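You operate a simulated robot arm through the tools that you are given. There is no shell and no other tool. Be economical: measure what you need, move in short steps, check, and stop when the job is done.

Carry out the task below with a simulated robot arm. There is one attempt and no reset: what you move stays moved.

TASK
Put the teal yarn cone from the top of the folding table on the pocket notebook there and the grey yarn cone on top of the cream vase.

It is judged by the outcome, as a careful person would: the job done as asked, and still so three seconds after it is handed in. It fails if anything else is knocked over, pushed out of place, dropped, spilled or broken.

THE ROBOT
A 6-joint arm with a two-finger parallel gripper, fixed in place. Base frame: the origin is at the foot of the arm, x ahead of it, y to its left, z up; the work surface is at about z = 74. Lengths are in cm, angles in degrees, forces in N, time in s.
With the tool pointing down near the work surface it reaches from about 20 to 64 cm from the base axis. Its first joint turns from -66.0 to 66.0 degrees. Payload 2.7 kg.
Tool frame: the origin (TCP) lies between the finger pads and is the grasp point; the fingertips stand 2.3 cm ahead of it; z points along the fingers, y is the line along which they close. The gripper opens to 9.4 cm. The fingers are 3.8 cm wide and 1 cm thick; the gripper's body (5.4 by 9.6 cm) begins 3.9 cm behind the TCP.
Orientation is that of the tool frame in the base frame, as a unit quaternion [x, y, z, w]. With the fingers straight down and closing along the base's y, the tool's x points along the base's -x, its y along +y and its z along -z.

THE INTERFACE
- The arm moves only by the tool play_rows. Its argument "steps" is a list of rows, each a list of 5 numbers: the shift along the tool's x, y, z in units of 25 mm (1.0 is 25 mm), then the turn about the tool's z in units of 4 degrees (1.0 is 4 degrees), then the opening in per cent of the stroke, from 0 (shut) to 100 (fully open). In form: [[x, y, z, yaw, gripper], ...]. A call has 1 to 10 rows; each row shifts and turns the commanded pose from where the row before left it, along the tool's axes as they then stand. A call with a number of a shift or a turn outside -1 to 1 is refused whole. A row lasts 0.2 s, in which the tool goes at most 5 cm and 8.6 degrees; a call with a longer step from one row to the next is refused whole, and so is a gripper value outside its range. A pose out of reach is approached as far as the arm can. The call stops where the force on the tool passes 40 N (or 10 N more than at its start, if that is more) or the arm is blocked; 0.2 s more then pass. The fingers move at their own pace (about 4.5 cm/s each) and stop on an object; they squeeze with about 23 N. The grip force told is the motor's: it shows also when the fingers shut on nothing. Time passes only in rows, and 0.2 s behind the last, so rows that do not move let the fingers close. It gives the time, the measured TCP pose, the force on the tool (base axes), the opening and the grip force at its end, in the units of the frame above (readings bear some noise).
- Cameras (640 x 400 px; columns grow to the right, rows downward): "scene" is fixed at [8.63, -44.16, 140.42]; the picture's right is [0.65, -0.76, 0.00], its down [-0.43, -0.37, -0.82] and it looks along [0.63, 0.54, -0.57] (base axes); focal length 310 px, centre (320, 200). "wrist" rides on the gripper at [-3.9, 0, -4.4] in the tool frame; the picture's right is [0.00, -1.00, 0.00], its down [0.97, 0.00, -0.24] and it looks along [0.24, 0.00, 0.97] (tool axes); focal length 218 px, centre (320, 200).
- get_image(camera): a new picture of that camera. No time passes.
- probe_pixels(camera, pixels): there is no depth. For up to 12 entries [column, row, z] of the newest picture of that camera ("zoom" is the newest enlarged one), the place [x, y] in the base frame at which the ray of that pixel passes the height z, good to about 0.3 cm. No time passes.
- zoom(camera, box): a new picture of the part [left, top, right, bottom] of that camera's present view, enlarged. No time passes.
- job_done(): hands the job in; it is judged then, once.

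Work in short steps. Measure before you move; look again where a grasp or a placing could have gone wrong, and mend it. You have 60 turns and 26 pictures in all, the two below and enlarged ones among them. Open the gripper and draw the arm clear of the work before you hand the job in, unless the task says otherwise; then end with one line.

The tools are called by a JSON object that holds its "name" and its "arguments". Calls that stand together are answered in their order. play_rows: Moves the arm, as the interface text tells. Its arguments: {"type":"object","properties":{"steps":{"type":"array","items":{"type":"array","items":{"type":"number"}}}},"required":["steps"]} The other tools are called the same way: get_image (camera) takes a picture; probe_pixels (camera, pixels) gives the place at which the rays of pixels pass given heights; zoom (camera, box) takes an enlarged picture of a part of a camera's view; job_done () hands the job in.

At the start:

```text
t: 0.0
tcp_pos: [40.78, 0.34, 116.94]
tool_rot: [0.0, 1.0, 0.0, 0.0]
wrist_force: [0.5, 0.1, 1.4]
gripper_width: 9.4
grip_force: 0.1
```

scene: 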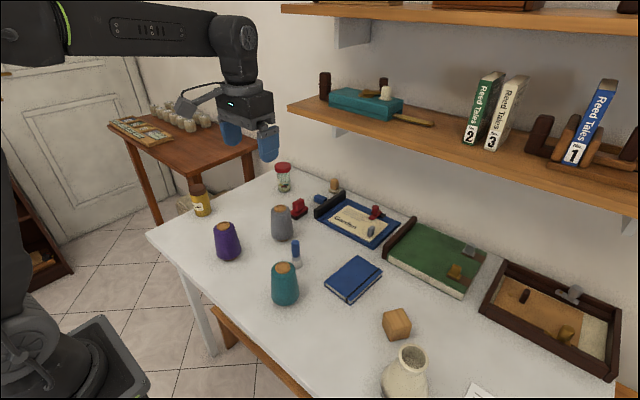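
wrist: 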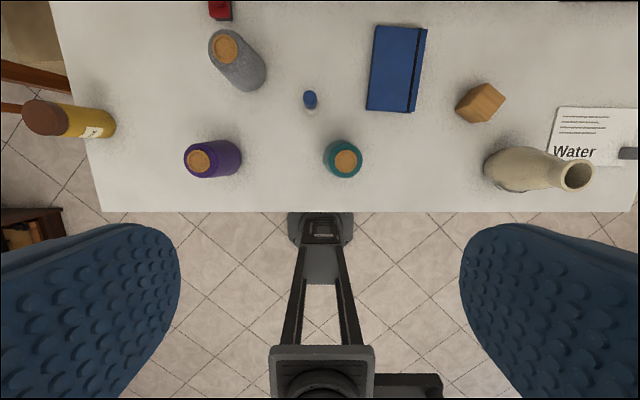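

I'll take enlarged views of the cones, notebook and vase to measure them.

{"name": "zoom", "arguments": {"camera": "scene", "box": [200, 180, 360, 320]}}

{"name": "zoom", "arguments": {"camera": "scene", "box": [320, 240, 500, 400]}}

{"name": "probe_pixels", "arguments": {"camera": "wrist", "pixels": [[225, 48, 86], [347, 160, 86], [199, 161, 86], [578, 175, 92], [371, 25, 75.5], [428, 29, 75.5], [367, 108, 75.5], [416, 112, 75.5], [310, 99, 80], [481, 103, 79]]}}

{"name": "probe_pixels", "arguments": {"camera": "scene", "pixels": [[278, 209, 86], [285, 267, 86], [228, 226, 86], [412, 355, 92], [285, 303, 74], [283, 238, 74], [358, 257, 75.5], [382, 270, 75.5], [348, 300, 75.5], [324, 287, 75.5]]}}

```text
2.86 times, centred on (280, 250) of scene
```

zoom: 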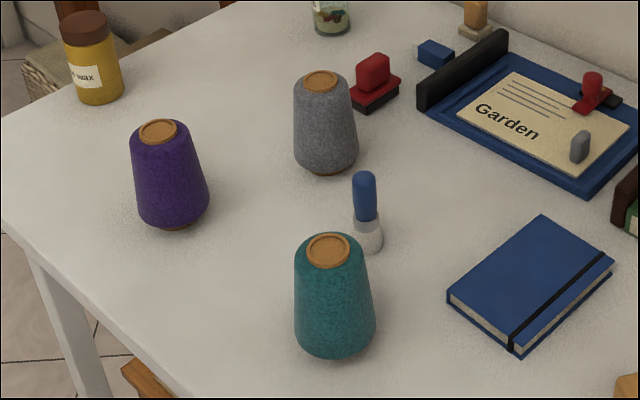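

```text
2.50 times, centred on (410, 320) of scene
```

zoom: 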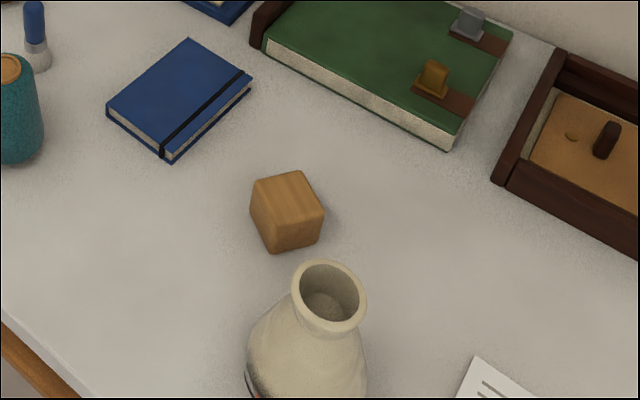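

```text
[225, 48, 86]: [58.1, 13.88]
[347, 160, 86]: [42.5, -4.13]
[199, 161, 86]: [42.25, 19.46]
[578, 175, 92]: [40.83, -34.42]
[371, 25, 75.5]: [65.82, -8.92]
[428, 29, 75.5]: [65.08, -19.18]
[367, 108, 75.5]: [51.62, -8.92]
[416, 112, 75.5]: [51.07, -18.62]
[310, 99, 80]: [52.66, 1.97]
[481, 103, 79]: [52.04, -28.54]
```

```text
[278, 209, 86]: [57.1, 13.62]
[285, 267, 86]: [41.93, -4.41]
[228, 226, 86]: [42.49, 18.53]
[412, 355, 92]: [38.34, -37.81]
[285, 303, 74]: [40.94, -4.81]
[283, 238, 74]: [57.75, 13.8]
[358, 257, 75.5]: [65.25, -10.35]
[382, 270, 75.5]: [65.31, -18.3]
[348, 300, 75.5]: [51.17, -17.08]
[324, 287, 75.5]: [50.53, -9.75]
```

Teal's top triangulates to about (42.4, -4.2, 85.5), grey's to (58, 14.2, 85.4) and the vase mouth to (40.3, -37.5, 89.3). I'll move above teal, stay high, and look.

{"name": "play_rows", "arguments": {"steps": [[-0.32, -0.9, 1, 0, 100], [-0.32, -0.9, 1, 0, 100], [0, 0, 1, 0, 100], [0, 0, 1, 0, 100], [0, 0, 1, 0, 100], [0, 0, 1, 0, 100], [0, 0, 1, 0, 100], [0, 0, 0, 0, 100]]}}

{"name": "get_image", "arguments": {"camera": "wrist"}}

```text
t: 1.8
tcp_pos: [42.31, -4.32, 99.29]
tool_rot: [0.0, 1.0, 0.0, 0.0]
wrist_force: [-0.4, 0.0, 0.2]
gripper_width: 9.39
grip_force: 0.1
```

```text
21 pictures are left
```

wrist: 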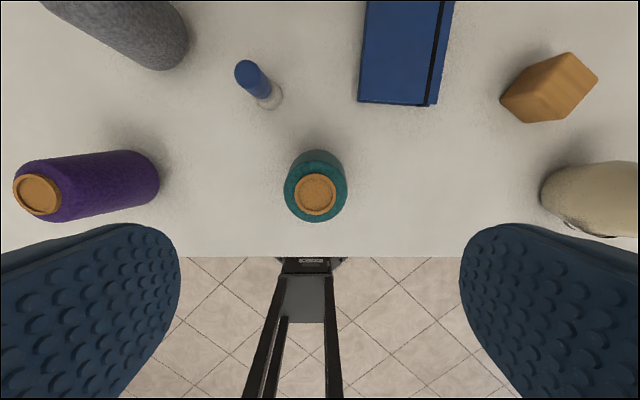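

{"name": "probe_pixels", "arguments": {"camera": "wrist", "pixels": [[315, 195, 85.5], [285, 190, 80], [347, 190, 80], [358, 102, 74], [437, 106, 74], [444, 0, 75.5], [540, 195, 78]]}}

```text
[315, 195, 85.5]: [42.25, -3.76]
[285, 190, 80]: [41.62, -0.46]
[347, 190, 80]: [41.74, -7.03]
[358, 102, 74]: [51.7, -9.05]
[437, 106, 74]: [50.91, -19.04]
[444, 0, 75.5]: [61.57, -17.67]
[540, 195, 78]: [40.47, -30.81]
```

Teal's top is at (42.2, -3.8), so I correct by +0.5 in y, descend to z≈82.3, and close.

{"name": "play_rows", "arguments": {"steps": [[0, 0.2, 1, 0, 100], [0, 0, 1, 0, 100], [0, 0, 1, 0, 100], [0, 0, 1, 0, 100], [0, 0, 1, 0, 100], [0, 0, 0.9, 0, 100], [0, 0, 0.9, 0, 100], [0, 0, 0, 0, 100]]}}

{"name": "play_rows", "arguments": {"steps": [[0, 0, 0, 0, 30], [0, 0, 0, 0, 20], [0, 0, 0, 0, 10], [0, 0, 0, 0, 10], [0, 0, 0, 0, 10]]}}

{"name": "get_image", "arguments": {"camera": "scene"}}

```text
t: 3.6
tcp_pos: [42.49, -3.76, 82.35]
tool_rot: [0.0, 1.0, 0.0, -0.001]
wrist_force: [-0.2, 0.5, 0.9]
gripper_width: 9.41
grip_force: 0.0
```

```text
t: 4.8
tcp_pos: [42.47, -3.7, 82.26]
tool_rot: [0.0, 1.0, -0.001, -0.001]
wrist_force: [1.0, 0.8, -1.1]
gripper_width: 6.32
grip_force: 23.2
```

```text
20 pictures are left
```

scene: 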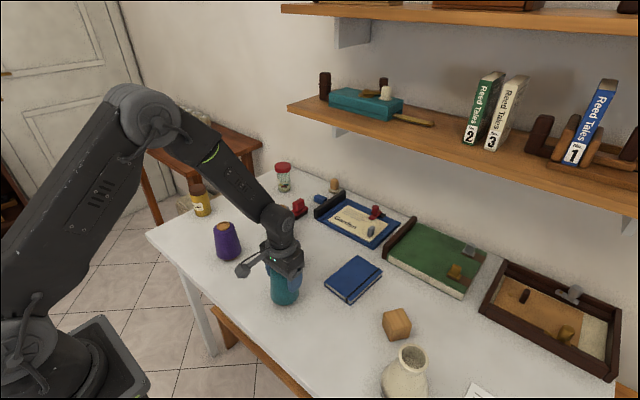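

The fingers hold teal at 6.3 cm with 23 N. Next I lift and check that it comes along.

{"name": "play_rows", "arguments": {"steps": [[0, 0, -0.3, 0, 10], [0, 0, -0.6, 0, 10], [0, 0, -0.8, 0, 10], [0, 0, -0.8, 0, 10], [0, 0, 0, 0, 10]]}}

{"name": "zoom", "arguments": {"camera": "scene", "box": [200, 180, 400, 330]}}

```text
t: 6.0
tcp_pos: [42.37, -3.54, 88.72]
tool_rot: [0.001, 1.0, 0.0, 0.0]
wrist_force: [-0.6, 0.2, -1.9]
gripper_width: 6.3
grip_force: 22.8
```

```text
2.67 times, centred on (300, 255) of scene
```

zoom: 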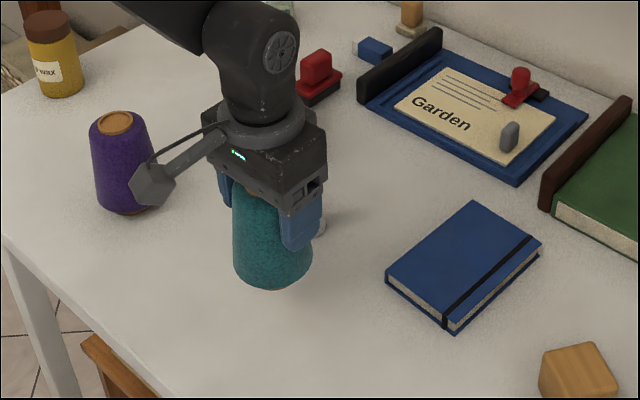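

Teal is lifted clear. I carry it in y first, keeping away from the marker, then in x to the notebook centre at (58, -13.9).

{"name": "play_rows", "arguments": {"steps": [[0, -0.7, 0, 0, 10], [0, -0.9, 0, 0, 10], [0, -0.9, 0, 0, 10], [0, -0.9, 0, 0, 10], [0, -0.7, 0, 0, 10], [0, 0, 0, 0, 10]]}}

{"name": "play_rows", "arguments": {"steps": [[-0.7, 0, 0, 0, 10], [-0.9, 0, 0, 0, 10], [-0.9, 0, 0, 0, 10], [-0.9, 0, 0, 0, 10], [-0.9, 0, 0, 0, 10], [-0.9, 0, 0, 0, 10], [-0.9, 0, 0, 0, 10], [0, 0, 0, 0, 10]]}}

{"name": "zoom", "arguments": {"camera": "scene", "box": [270, 180, 470, 330]}}

```text
t: 7.4
tcp_pos: [42.38, -13.89, 88.53]
tool_rot: [0.0, 1.0, 0.0, 0.0]
wrist_force: [-0.6, 0.4, -1.8]
gripper_width: 6.28
grip_force: 23.4
```

```text
t: 9.2
tcp_pos: [57.64, -13.81, 88.72]
tool_rot: [0.001, 1.0, 0.0, 0.0]
wrist_force: [-0.5, 0.3, -2.1]
gripper_width: 6.28
grip_force: 22.4
```

```text
2.67 times, centred on (370, 255) of scene
```

zoom: 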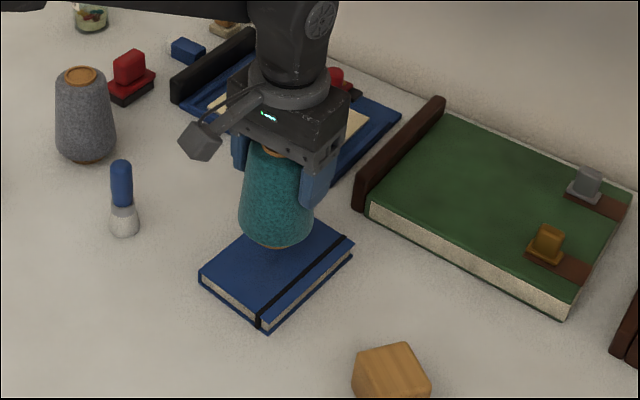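

The cone is over the notebook centre. I lower it in steps, getting smaller near contact (expected at TCP z≈84.3).

{"name": "play_rows", "arguments": {"steps": [[0, 0, 0.6, 0, 10], [0, 0, 0.6, 0, 10], [0, 0, 0.2, 0, 10], [0, 0, 0, 0, 10]]}}

{"name": "play_rows", "arguments": {"steps": [[0, 0, 0.08, 0, 10], [0, 0, 0.08, 0, 10], [0, 0, 0, 0, 10]]}}

{"name": "zoom", "arguments": {"camera": "scene", "box": [310, 210, 410, 310]}}

```text
t: 10.2
tcp_pos: [57.56, -13.94, 85.08]
tool_rot: [0.0, 1.0, 0.0, 0.0]
wrist_force: [0.2, -0.3, -1.4]
gripper_width: 6.29
grip_force: 23.0
```

```text
t: 11.0
tcp_pos: [57.63, -13.97, 84.75]
tool_rot: [0.0, 1.0, 0.0, -0.001]
wrist_force: [1.1, 0.3, -1.2]
gripper_width: 6.3
grip_force: 23.5
```

```text
4.00 times, centred on (360, 260) of scene
```

zoom: 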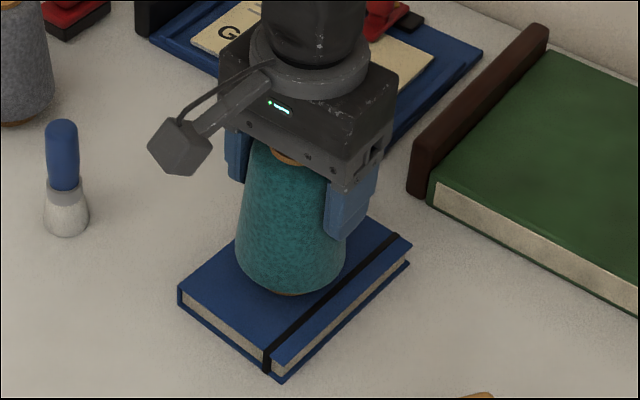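

Not touching yet (force unchanged). I shift 0.7 cm to +y to keep off the elastic strap, then keep lowering finely.

{"name": "play_rows", "arguments": {"steps": [[0, 0.28, 0, 0, 10], [0, 0, 0.08, 0, 10], [0, 0, 0.08, 0, 10], [0, 0, 0, 0, 10]]}}

{"name": "play_rows", "arguments": {"steps": [[0, 0, 0.06, 0, 10], [0, 0, 0.06, 0, 10], [0, 0, 0, 0, 10]]}}

```text
t: 12.0
tcp_pos: [57.57, -13.36, 84.41]
tool_rot: [0.0, 1.0, 0.0, 0.0]
wrist_force: [-0.3, 0.4, -1.0]
gripper_width: 6.31
grip_force: 23.1
```

```text
t: 12.8
tcp_pos: [57.59, -13.23, 84.44]
tool_rot: [0.0, 1.0, -0.001, 0.001]
wrist_force: [-7.4, 1.2, 21.8]
gripper_width: 6.27
grip_force: 23.7
```

Contact at 84.4 (21.8 N). I ease off slightly, open, and rise.

{"name": "play_rows", "arguments": {"steps": [[0, 0, -0.06, 0, 10], [0, 0, 0, 0, 10], [0, 0, 0, 0, 75], [0, 0, 0, 0, 100], [0, 0, 0, 0, 100], [0, 0, 0, 0, 100]]}}

{"name": "play_rows", "arguments": {"steps": [[0, 0, -0.5, 0, 100], [0, 0, -0.8, 0, 100], [0, 0, -0.8, 0, 100], [0, 0, -0.8, 0, 100], [0, 0, -0.8, 0, 100], [0, 0, -0.8, 0, 100], [0, 0, 0, 0, 100]]}}

{"name": "get_image", "arguments": {"camera": "scene"}}

```text
t: 14.2
tcp_pos: [57.54, -13.29, 84.15]
tool_rot: [0.001, 1.0, 0.0, 0.0]
wrist_force: [0.6, -0.1, 0.4]
gripper_width: 9.42
grip_force: 0.1
```

```text
t: 15.8
tcp_pos: [57.58, -13.29, 95.36]
tool_rot: [-0.001, 1.0, 0.0, 0.0]
wrist_force: [-1.0, -0.4, -0.4]
gripper_width: 9.41
grip_force: 0.0
```

```text
16 pictures are left
```

scene: 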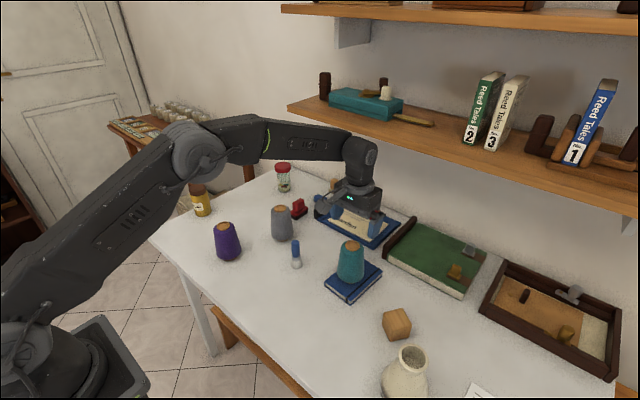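

Teal stands on the notebook. I now move across to above grey (58, 14.2) and look.

{"name": "play_rows", "arguments": {"steps": [[0.4, 1, 0, 0, 100], [0.4, 1, 0, 0, 100], [0.4, 1, 0, 0, 100], [0, 1, 0, 0, 100], [0, 1, 0, 0, 100], [0, 1, 0, 0, 100], [0, 1, 0, 0, 100], [0, 1, 0, 0, 100], [0, 1, 0, 0, 100], [0, 1, 0, 0, 100]]}}

{"name": "play_rows", "arguments": {"steps": [[0, 1, 0, 0, 100], [0, 0, -0.8, 0, 100], [0, 0, 0, 0, 100]]}}

{"name": "get_image", "arguments": {"camera": "wrist"}}

```text
t: 18.0
tcp_pos: [54.55, 11.84, 95.58]
tool_rot: [0.0, 1.0, 0.0, 0.0]
wrist_force: [0.1, 0.5, 0.2]
gripper_width: 9.4
grip_force: 0.0
```

```text
t: 18.8
tcp_pos: [54.58, 14.43, 97.53]
tool_rot: [0.0, 1.0, -0.001, -0.001]
wrist_force: [0.1, -0.8, 0.3]
gripper_width: 9.41
grip_force: 0.1
```

```text
15 pictures are left
```

wrist: 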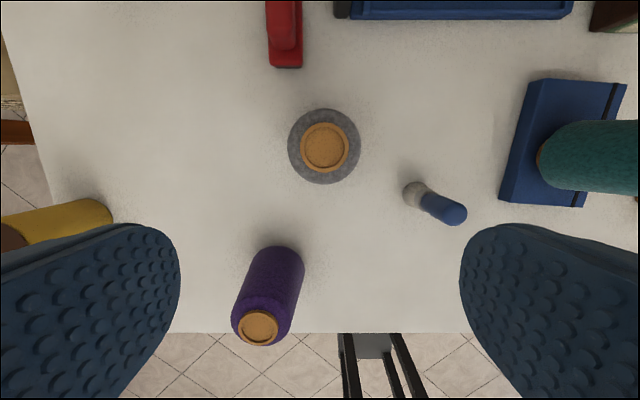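

{"name": "probe_pixels", "arguments": {"camera": "wrist", "pixels": [[324, 147, 85.3], [324, 147, 84.5], [288, 146, 79], [360, 146, 79], [285, 68, 76], [265, 40, 78], [304, 40, 78], [455, 213, 80], [415, 193, 74]]}}

```text
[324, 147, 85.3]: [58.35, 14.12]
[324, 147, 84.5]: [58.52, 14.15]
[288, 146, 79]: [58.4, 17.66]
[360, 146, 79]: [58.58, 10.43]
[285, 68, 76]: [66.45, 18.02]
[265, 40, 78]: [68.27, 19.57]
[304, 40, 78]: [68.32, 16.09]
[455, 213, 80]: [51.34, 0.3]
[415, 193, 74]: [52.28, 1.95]
```

Grey's top is at (58.4, 14.1), with the stamp and marker both clear of the finger paths. I align, descend to z≈82.3 and grip.

{"name": "play_rows", "arguments": {"steps": [[-0.77, -0.12, 0, 0, 100], [-0.77, 0, 0.5, 0, 100], [0, 0, 1, 0, 100], [0, 0, 1, 0, 100], [0, 0, 1, 0, 100], [0, 0, 1, 0, 100], [0, 0, 0.9, 0, 100], [0, 0, 0.7, 0, 100], [0, 0, 0, 0, 100]]}}

{"name": "play_rows", "arguments": {"steps": [[0, 0, 0, 0, 30], [0, 0, 0, 0, 20], [0, 0, 0, 0, 10], [0, 0, 0, 0, 10], [0, 0, 0, 0, 10]]}}

{"name": "play_rows", "arguments": {"steps": [[0, 0, -0.3, 0, 10], [0, 0, -0.6, 0, 10], [0, 0, -0.8, 0, 10], [0, 0, -0.8, 0, 10], [0, 0, 0, 0, 10]]}}

{"name": "get_image", "arguments": {"camera": "scene"}}

```text
t: 20.8
tcp_pos: [58.42, 13.96, 82.26]
tool_rot: [0.001, 1.0, 0.0, 0.0]
wrist_force: [-0.2, 0.4, -0.6]
gripper_width: 9.42
grip_force: 0.1
```

```text
t: 22.0
tcp_pos: [58.48, 14.02, 82.21]
tool_rot: [0.0, 1.0, 0.0, -0.001]
wrist_force: [0.3, -0.3, -0.2]
gripper_width: 6.28
grip_force: 23.3
```

```text
t: 23.2
tcp_pos: [58.39, 13.92, 88.37]
tool_rot: [0.0, 1.0, -0.001, 0.0]
wrist_force: [0.0, 0.6, -2.1]
gripper_width: 6.27
grip_force: 23.1
```

```text
14 pictures are left
```

scene: 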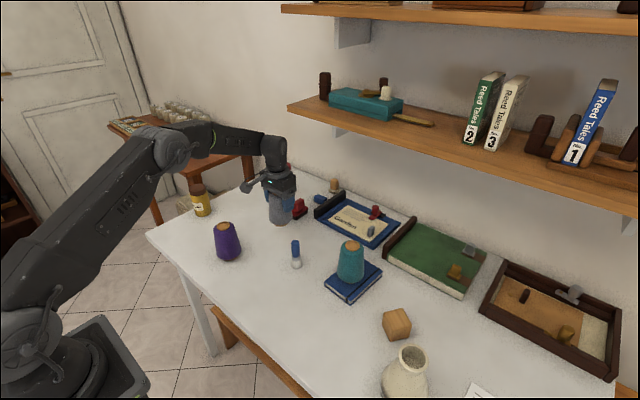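

Grey is held. I lift higher (bottom well above all else) and retract toward x≈43.

{"name": "play_rows", "arguments": {"steps": [[0, 0, -0.9, 0, 10], [0, 0, -0.9, 0, 10], [0.4, 0, -0.9, 0, 10], [0.8, 0, -0.9, 0, 10], [0.9, 0, -0.9, 0, 10], [0.9, 0, -0.9, 0, 10], [0.9, -0.4, 0, 0, 10], [0.9, -0.8, 0, 0, 10], [0.7, -0.9, 0, 0, 10], [0.5, -0.9, 0, 0, 10]]}}

{"name": "play_rows", "arguments": {"steps": [[0, -0.9, 0, 0, 10], [0, -0.9, 0, 0, 10], [0, -0.9, 0, 0, 10], [0, -0.9, 0, 0, 10], [0, -0.9, 0, 0, 10], [0, -0.9, 0, 0, 10], [0, -0.9, 0, 0, 10], [0, -0.9, 0, 0, 10], [0, -0.8, 0, 0, 10], [0, 0, 0, 0, 10]]}}

{"name": "get_image", "arguments": {"camera": "wrist"}}

{"name": "get_image", "arguments": {"camera": "scene"}}

```text
t: 25.4
tcp_pos: [43.36, 6.4, 102.13]
tool_rot: [0.0, 1.0, 0.0, 0.0]
wrist_force: [0.1, -1.1, -1.9]
gripper_width: 6.26
grip_force: 22.8
```

```text
t: 27.6
tcp_pos: [43.26, -13.51, 102.06]
tool_rot: [0.0, 1.0, -0.001, 0.0]
wrist_force: [0.4, -0.2, -1.8]
gripper_width: 6.29
grip_force: 22.8
```

```text
13 pictures are left
```

wrist: 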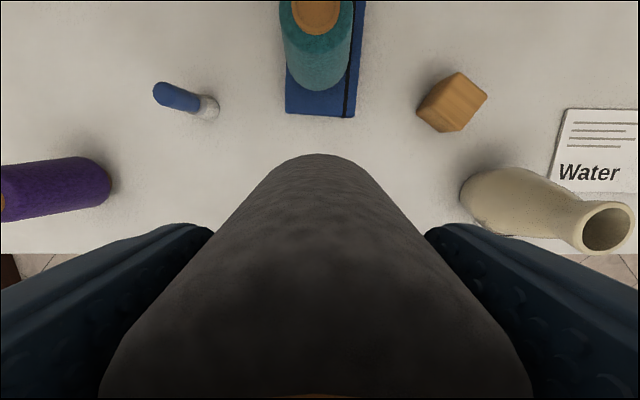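

```text
12 pictures are left
```

scene: 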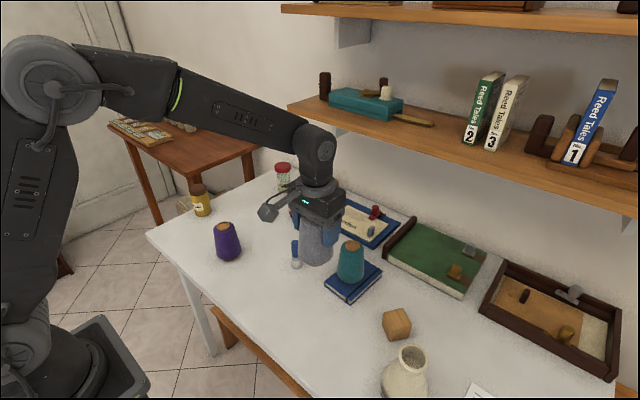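

The cone hangs straight. I measure the vase mouth again from both cameras to triangulate it.

{"name": "zoom", "arguments": {"camera": "scene", "box": [372, 335, 452, 385]}}

{"name": "probe_pixels", "arguments": {"camera": "wrist", "pixels": [[605, 227, 88], [605, 227, 89], [605, 227, 90], [605, 227, 91]]}}

```text
8.00 times, centred on (412, 360) of scene
```

zoom: 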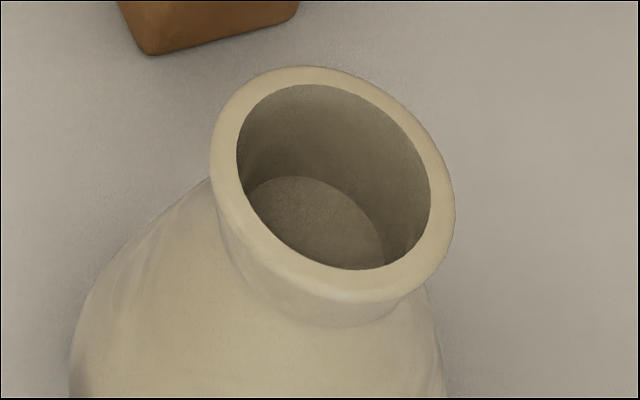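

```text
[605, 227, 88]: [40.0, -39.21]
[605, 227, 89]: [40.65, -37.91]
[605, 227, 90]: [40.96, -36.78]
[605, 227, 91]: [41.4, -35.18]
```

{"name": "probe_pixels", "arguments": {"camera": "zoom", "pixels": [[333, 178, 88], [333, 178, 89], [333, 178, 90], [333, 178, 91], [236, 160, 89], [432, 190, 89], [210, 150, 89], [455, 205, 89], [310, 66, 89], [360, 300, 89]]}}

```text
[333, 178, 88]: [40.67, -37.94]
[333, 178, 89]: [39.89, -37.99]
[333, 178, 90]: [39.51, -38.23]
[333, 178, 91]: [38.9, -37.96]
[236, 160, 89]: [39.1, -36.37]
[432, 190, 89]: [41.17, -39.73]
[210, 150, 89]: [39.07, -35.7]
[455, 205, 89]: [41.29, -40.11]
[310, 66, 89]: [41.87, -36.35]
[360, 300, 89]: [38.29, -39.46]
```

The two views agree at about (40.2, -38.0), rim z≈88.9. I move most of the way there at z=102 (cone bottom ≈94) and check.

{"name": "play_rows", "arguments": {"steps": [[0.1, -0.6, 0, 0, 10], [0.2, -0.9, 0, 0, 10], [0.2, -0.9, 0, 0, 10], [0.2, -0.9, 0, 0, 10], [0.2, -0.9, 0, 0, 10], [0.2, -0.9, 0, 0, 10], [0.1, -0.9, 0, 0, 10], [0, -0.8, 0, 0, 10], [0, -0.6, 0, 0, 10], [0, 0, 0, 0, 10]]}}

{"name": "get_image", "arguments": {"camera": "wrist"}}

```text
t: 29.8
tcp_pos: [40.51, -32.11, 102.03]
tool_rot: [0.0, 1.0, 0.001, 0.0]
wrist_force: [-0.2, 0.4, -2.2]
gripper_width: 6.27
grip_force: 23.0
```

```text
10 pictures are left
```

wrist: 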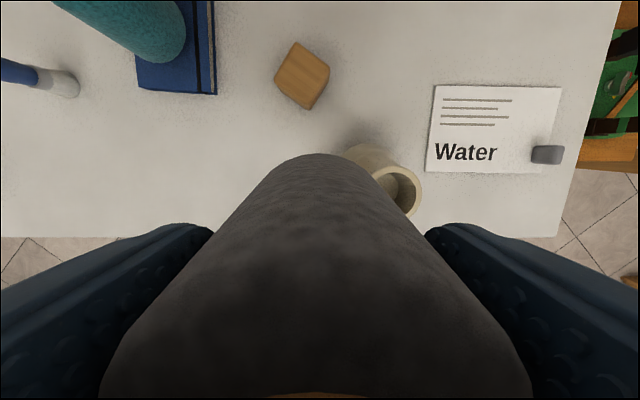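

{"name": "probe_pixels", "arguments": {"camera": "wrist", "pixels": [[422, 188, 88.9], [398, 165, 88.9], [410, 218, 88.9]]}}

```text
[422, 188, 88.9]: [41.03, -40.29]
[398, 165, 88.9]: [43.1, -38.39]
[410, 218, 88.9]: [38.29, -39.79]
```

The rim edges give a centre of about (40.4, -37.8). I move over it, lower partway, and check the alignment.

{"name": "play_rows", "arguments": {"steps": [[0.04, -0.6, 0, 0, 10], [0, -0.7, 0, 0, 10], [0, -0.6, 0, 0, 10], [0, -0.38, 0, 0, 10], [0, 0, 0.5, 0, 10], [0, 0, 0.5, 0, 10], [0, 0, 0.2, 0, 10], [0, 0, 0, 0, 10]]}}

{"name": "zoom", "arguments": {"camera": "scene", "box": [340, 275, 500, 400]}}

```text
t: 31.6
tcp_pos: [40.39, -37.67, 98.94]
tool_rot: [0.0, 1.0, 0.0, 0.0]
wrist_force: [-0.3, 0.4, -1.5]
gripper_width: 6.28
grip_force: 22.8
```

```text
3.20 times, centred on (420, 338) of scene
```

zoom: 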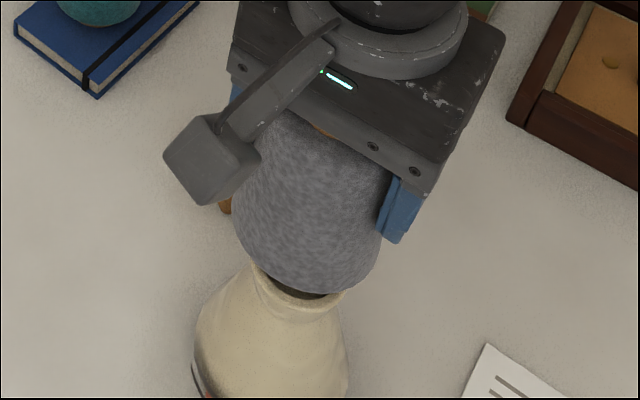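

The cone sits over the mouth. I lower finely until contact.

{"name": "play_rows", "arguments": {"steps": [[0, 0, 0.15, 0, 10], [0, 0, 0.15, 0, 10], [0, 0, 0.1, 0, 10], [0, 0, 0, 0, 10]]}}

{"name": "play_rows", "arguments": {"steps": [[0, 0, 0.07, 0, 10], [0, 0, 0.07, 0, 10], [0, 0, 0, 0, 10]]}}

```text
t: 32.6
tcp_pos: [40.25, -37.73, 97.97]
tool_rot: [0.0, 1.0, 0.0, 0.0]
wrist_force: [0.3, 0.1, -0.9]
gripper_width: 6.28
grip_force: 23.1
```

```text
t: 33.4
tcp_pos: [40.28, -37.55, 97.64]
tool_rot: [0.001, 1.0, 0.0, 0.0]
wrist_force: [0.1, -0.3, -2.3]
gripper_width: 6.3
grip_force: 22.5
```

{"name": "play_rows", "arguments": {"steps": [[0, 0, 0.06, 0, 10], [0, 0, 0.06, 0, 10], [0, 0, 0, 0, 10]]}}

{"name": "zoom", "arguments": {"camera": "scene", "box": [370, 315, 470, 395]}}

```text
t: 34.2
tcp_pos: [40.28, -37.67, 97.23]
tool_rot: [-0.001, 1.0, 0.001, -0.001]
wrist_force: [0.3, 0.0, -0.2]
gripper_width: 6.28
grip_force: 23.3
```

```text
5.00 times, centred on (420, 355) of scene
```

zoom: 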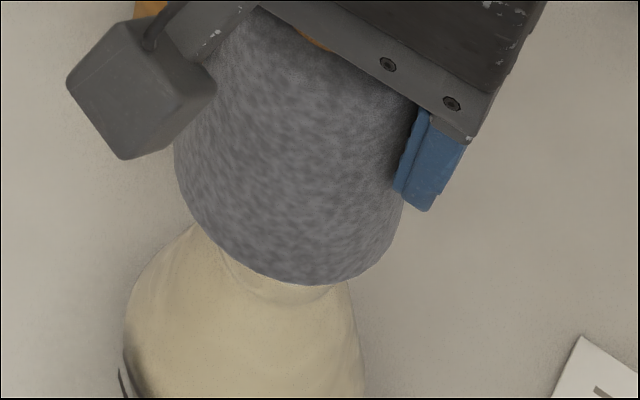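

Force has risen by about 1.5 N, so contact is close. I take another small step.

{"name": "play_rows", "arguments": {"steps": [[0, 0, 0.05, 0, 10], [0, 0, 0, 0, 10]]}}

```text
t: 34.8
tcp_pos: [40.33, -37.59, 97.29]
tool_rot: [0.0, 1.0, -0.001, 0.001]
wrist_force: [-1.2, 1.9, 5.2]
gripper_width: 6.26
grip_force: 23.0
```

Light contact at 5 N. I open gradually and look before rising.

{"name": "play_rows", "arguments": {"steps": [[0, 0, 0, 0, 66], [0, 0, 0, 0, 72], [0, 0, 0, 0, 85], [0, 0, 0, 0, 100], [0, 0, 0, 0, 100], [0, 0, 0, 0, 100]]}}

{"name": "zoom", "arguments": {"camera": "scene", "box": [340, 275, 500, 400]}}

```text
t: 36.2
tcp_pos: [40.37, -37.71, 97.19]
tool_rot: [0.0, 1.0, 0.001, -0.001]
wrist_force: [0.3, -0.4, 0.5]
gripper_width: 9.39
grip_force: 0.0
```

```text
3.20 times, centred on (420, 338) of scene
```

zoom: 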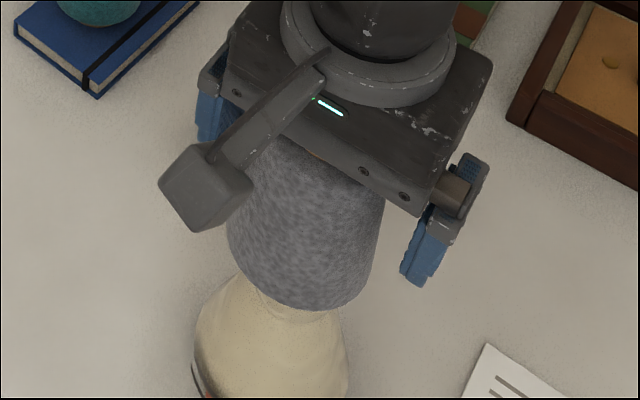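

The cone stands upright and released. I rise straight up, then retract.

{"name": "play_rows", "arguments": {"steps": [[0, 0, -0.4, 0, 100], [0, 0, -0.7, 0, 100], [0, 0, -0.9, 0, 100], [0, 0, -0.9, 0, 100], [0, 0, -0.9, 0, 100], [0, 0, -0.9, 0, 100], [0, 0, -0.9, 0, 100], [0, 0, 0, 0, 100]]}}

{"name": "play_rows", "arguments": {"steps": [[0.4, 0.9, 0, 0, 100], [0.4, 0.9, 0, 0, 100], [0.4, 0.9, 0, 0, 100], [0.4, 0.9, 0, 0, 100], [0.4, 0.9, 0, 0, 100], [0, 0.9, 0, 0, 100], [0, 0.9, 0, 0, 100], [0, 0.9, 0, 0, 100], [0, 0.9, 0, 0, 100], [0, 0, 0, 0, 100]]}}

{"name": "get_image", "arguments": {"camera": "scene"}}

```text
t: 38.0
tcp_pos: [40.39, -37.81, 111.17]
tool_rot: [0.0, 1.0, 0.001, 0.0]
wrist_force: [0.2, -0.1, -0.1]
gripper_width: 9.39
grip_force: 0.1
```

```text
t: 40.2
tcp_pos: [35.28, -17.47, 111.09]
tool_rot: [0.0, 1.0, 0.0, 0.0]
wrist_force: [-0.5, 0.2, -0.1]
gripper_width: 9.39
grip_force: 0.0
```

```text
6 pictures are left
```

scene: 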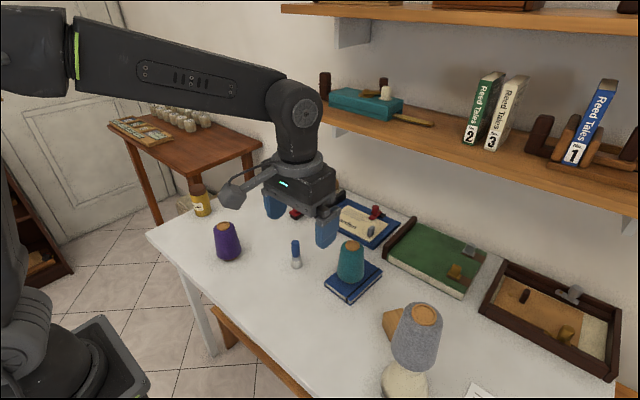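

Both cones are placed; a close-up will show whether grey is level.

{"name": "zoom", "arguments": {"camera": "scene", "box": [340, 275, 500, 400]}}

{"name": "get_image", "arguments": {"camera": "wrist"}}

```text
3.20 times, centred on (420, 338) of scene
```

zoom: 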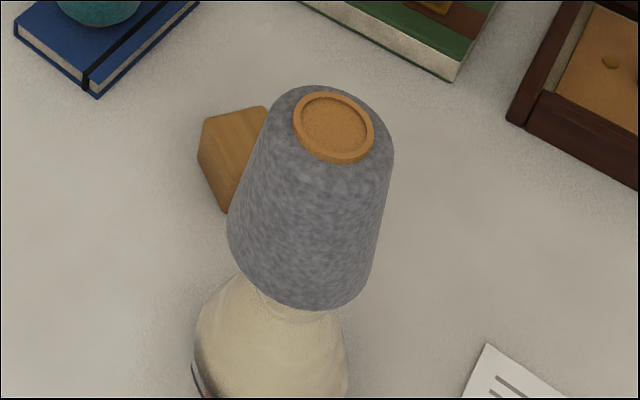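

```text
4 pictures are left
```

wrist: 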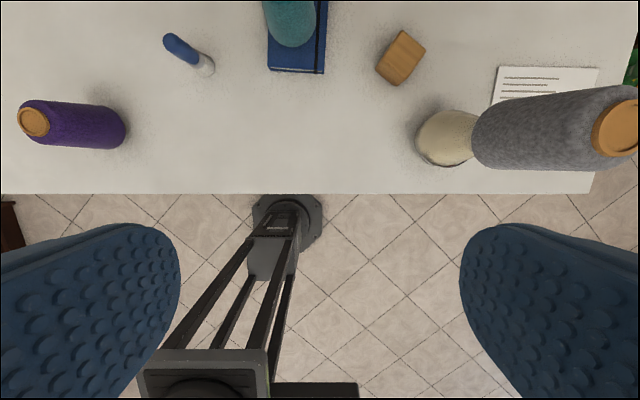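

{"name": "probe_pixels", "arguments": {"camera": "zoom", "pixels": [[334, 125, 100.3], [334, 125, 99]]}}

```text
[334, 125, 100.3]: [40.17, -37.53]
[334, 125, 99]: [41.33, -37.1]
```

The top centre is at (40.2, -37.5), directly above the mouth, so the cone is upright. The arm is clear and the gripper is open.

{"name": "job_done", "arguments": {}}

```text
The job is handed in.
```

The teal yarn cone is standing on the pocket notebook and the grey yarn cone is standing upright on the cream vase; I saw nothing else moved or knocked over.
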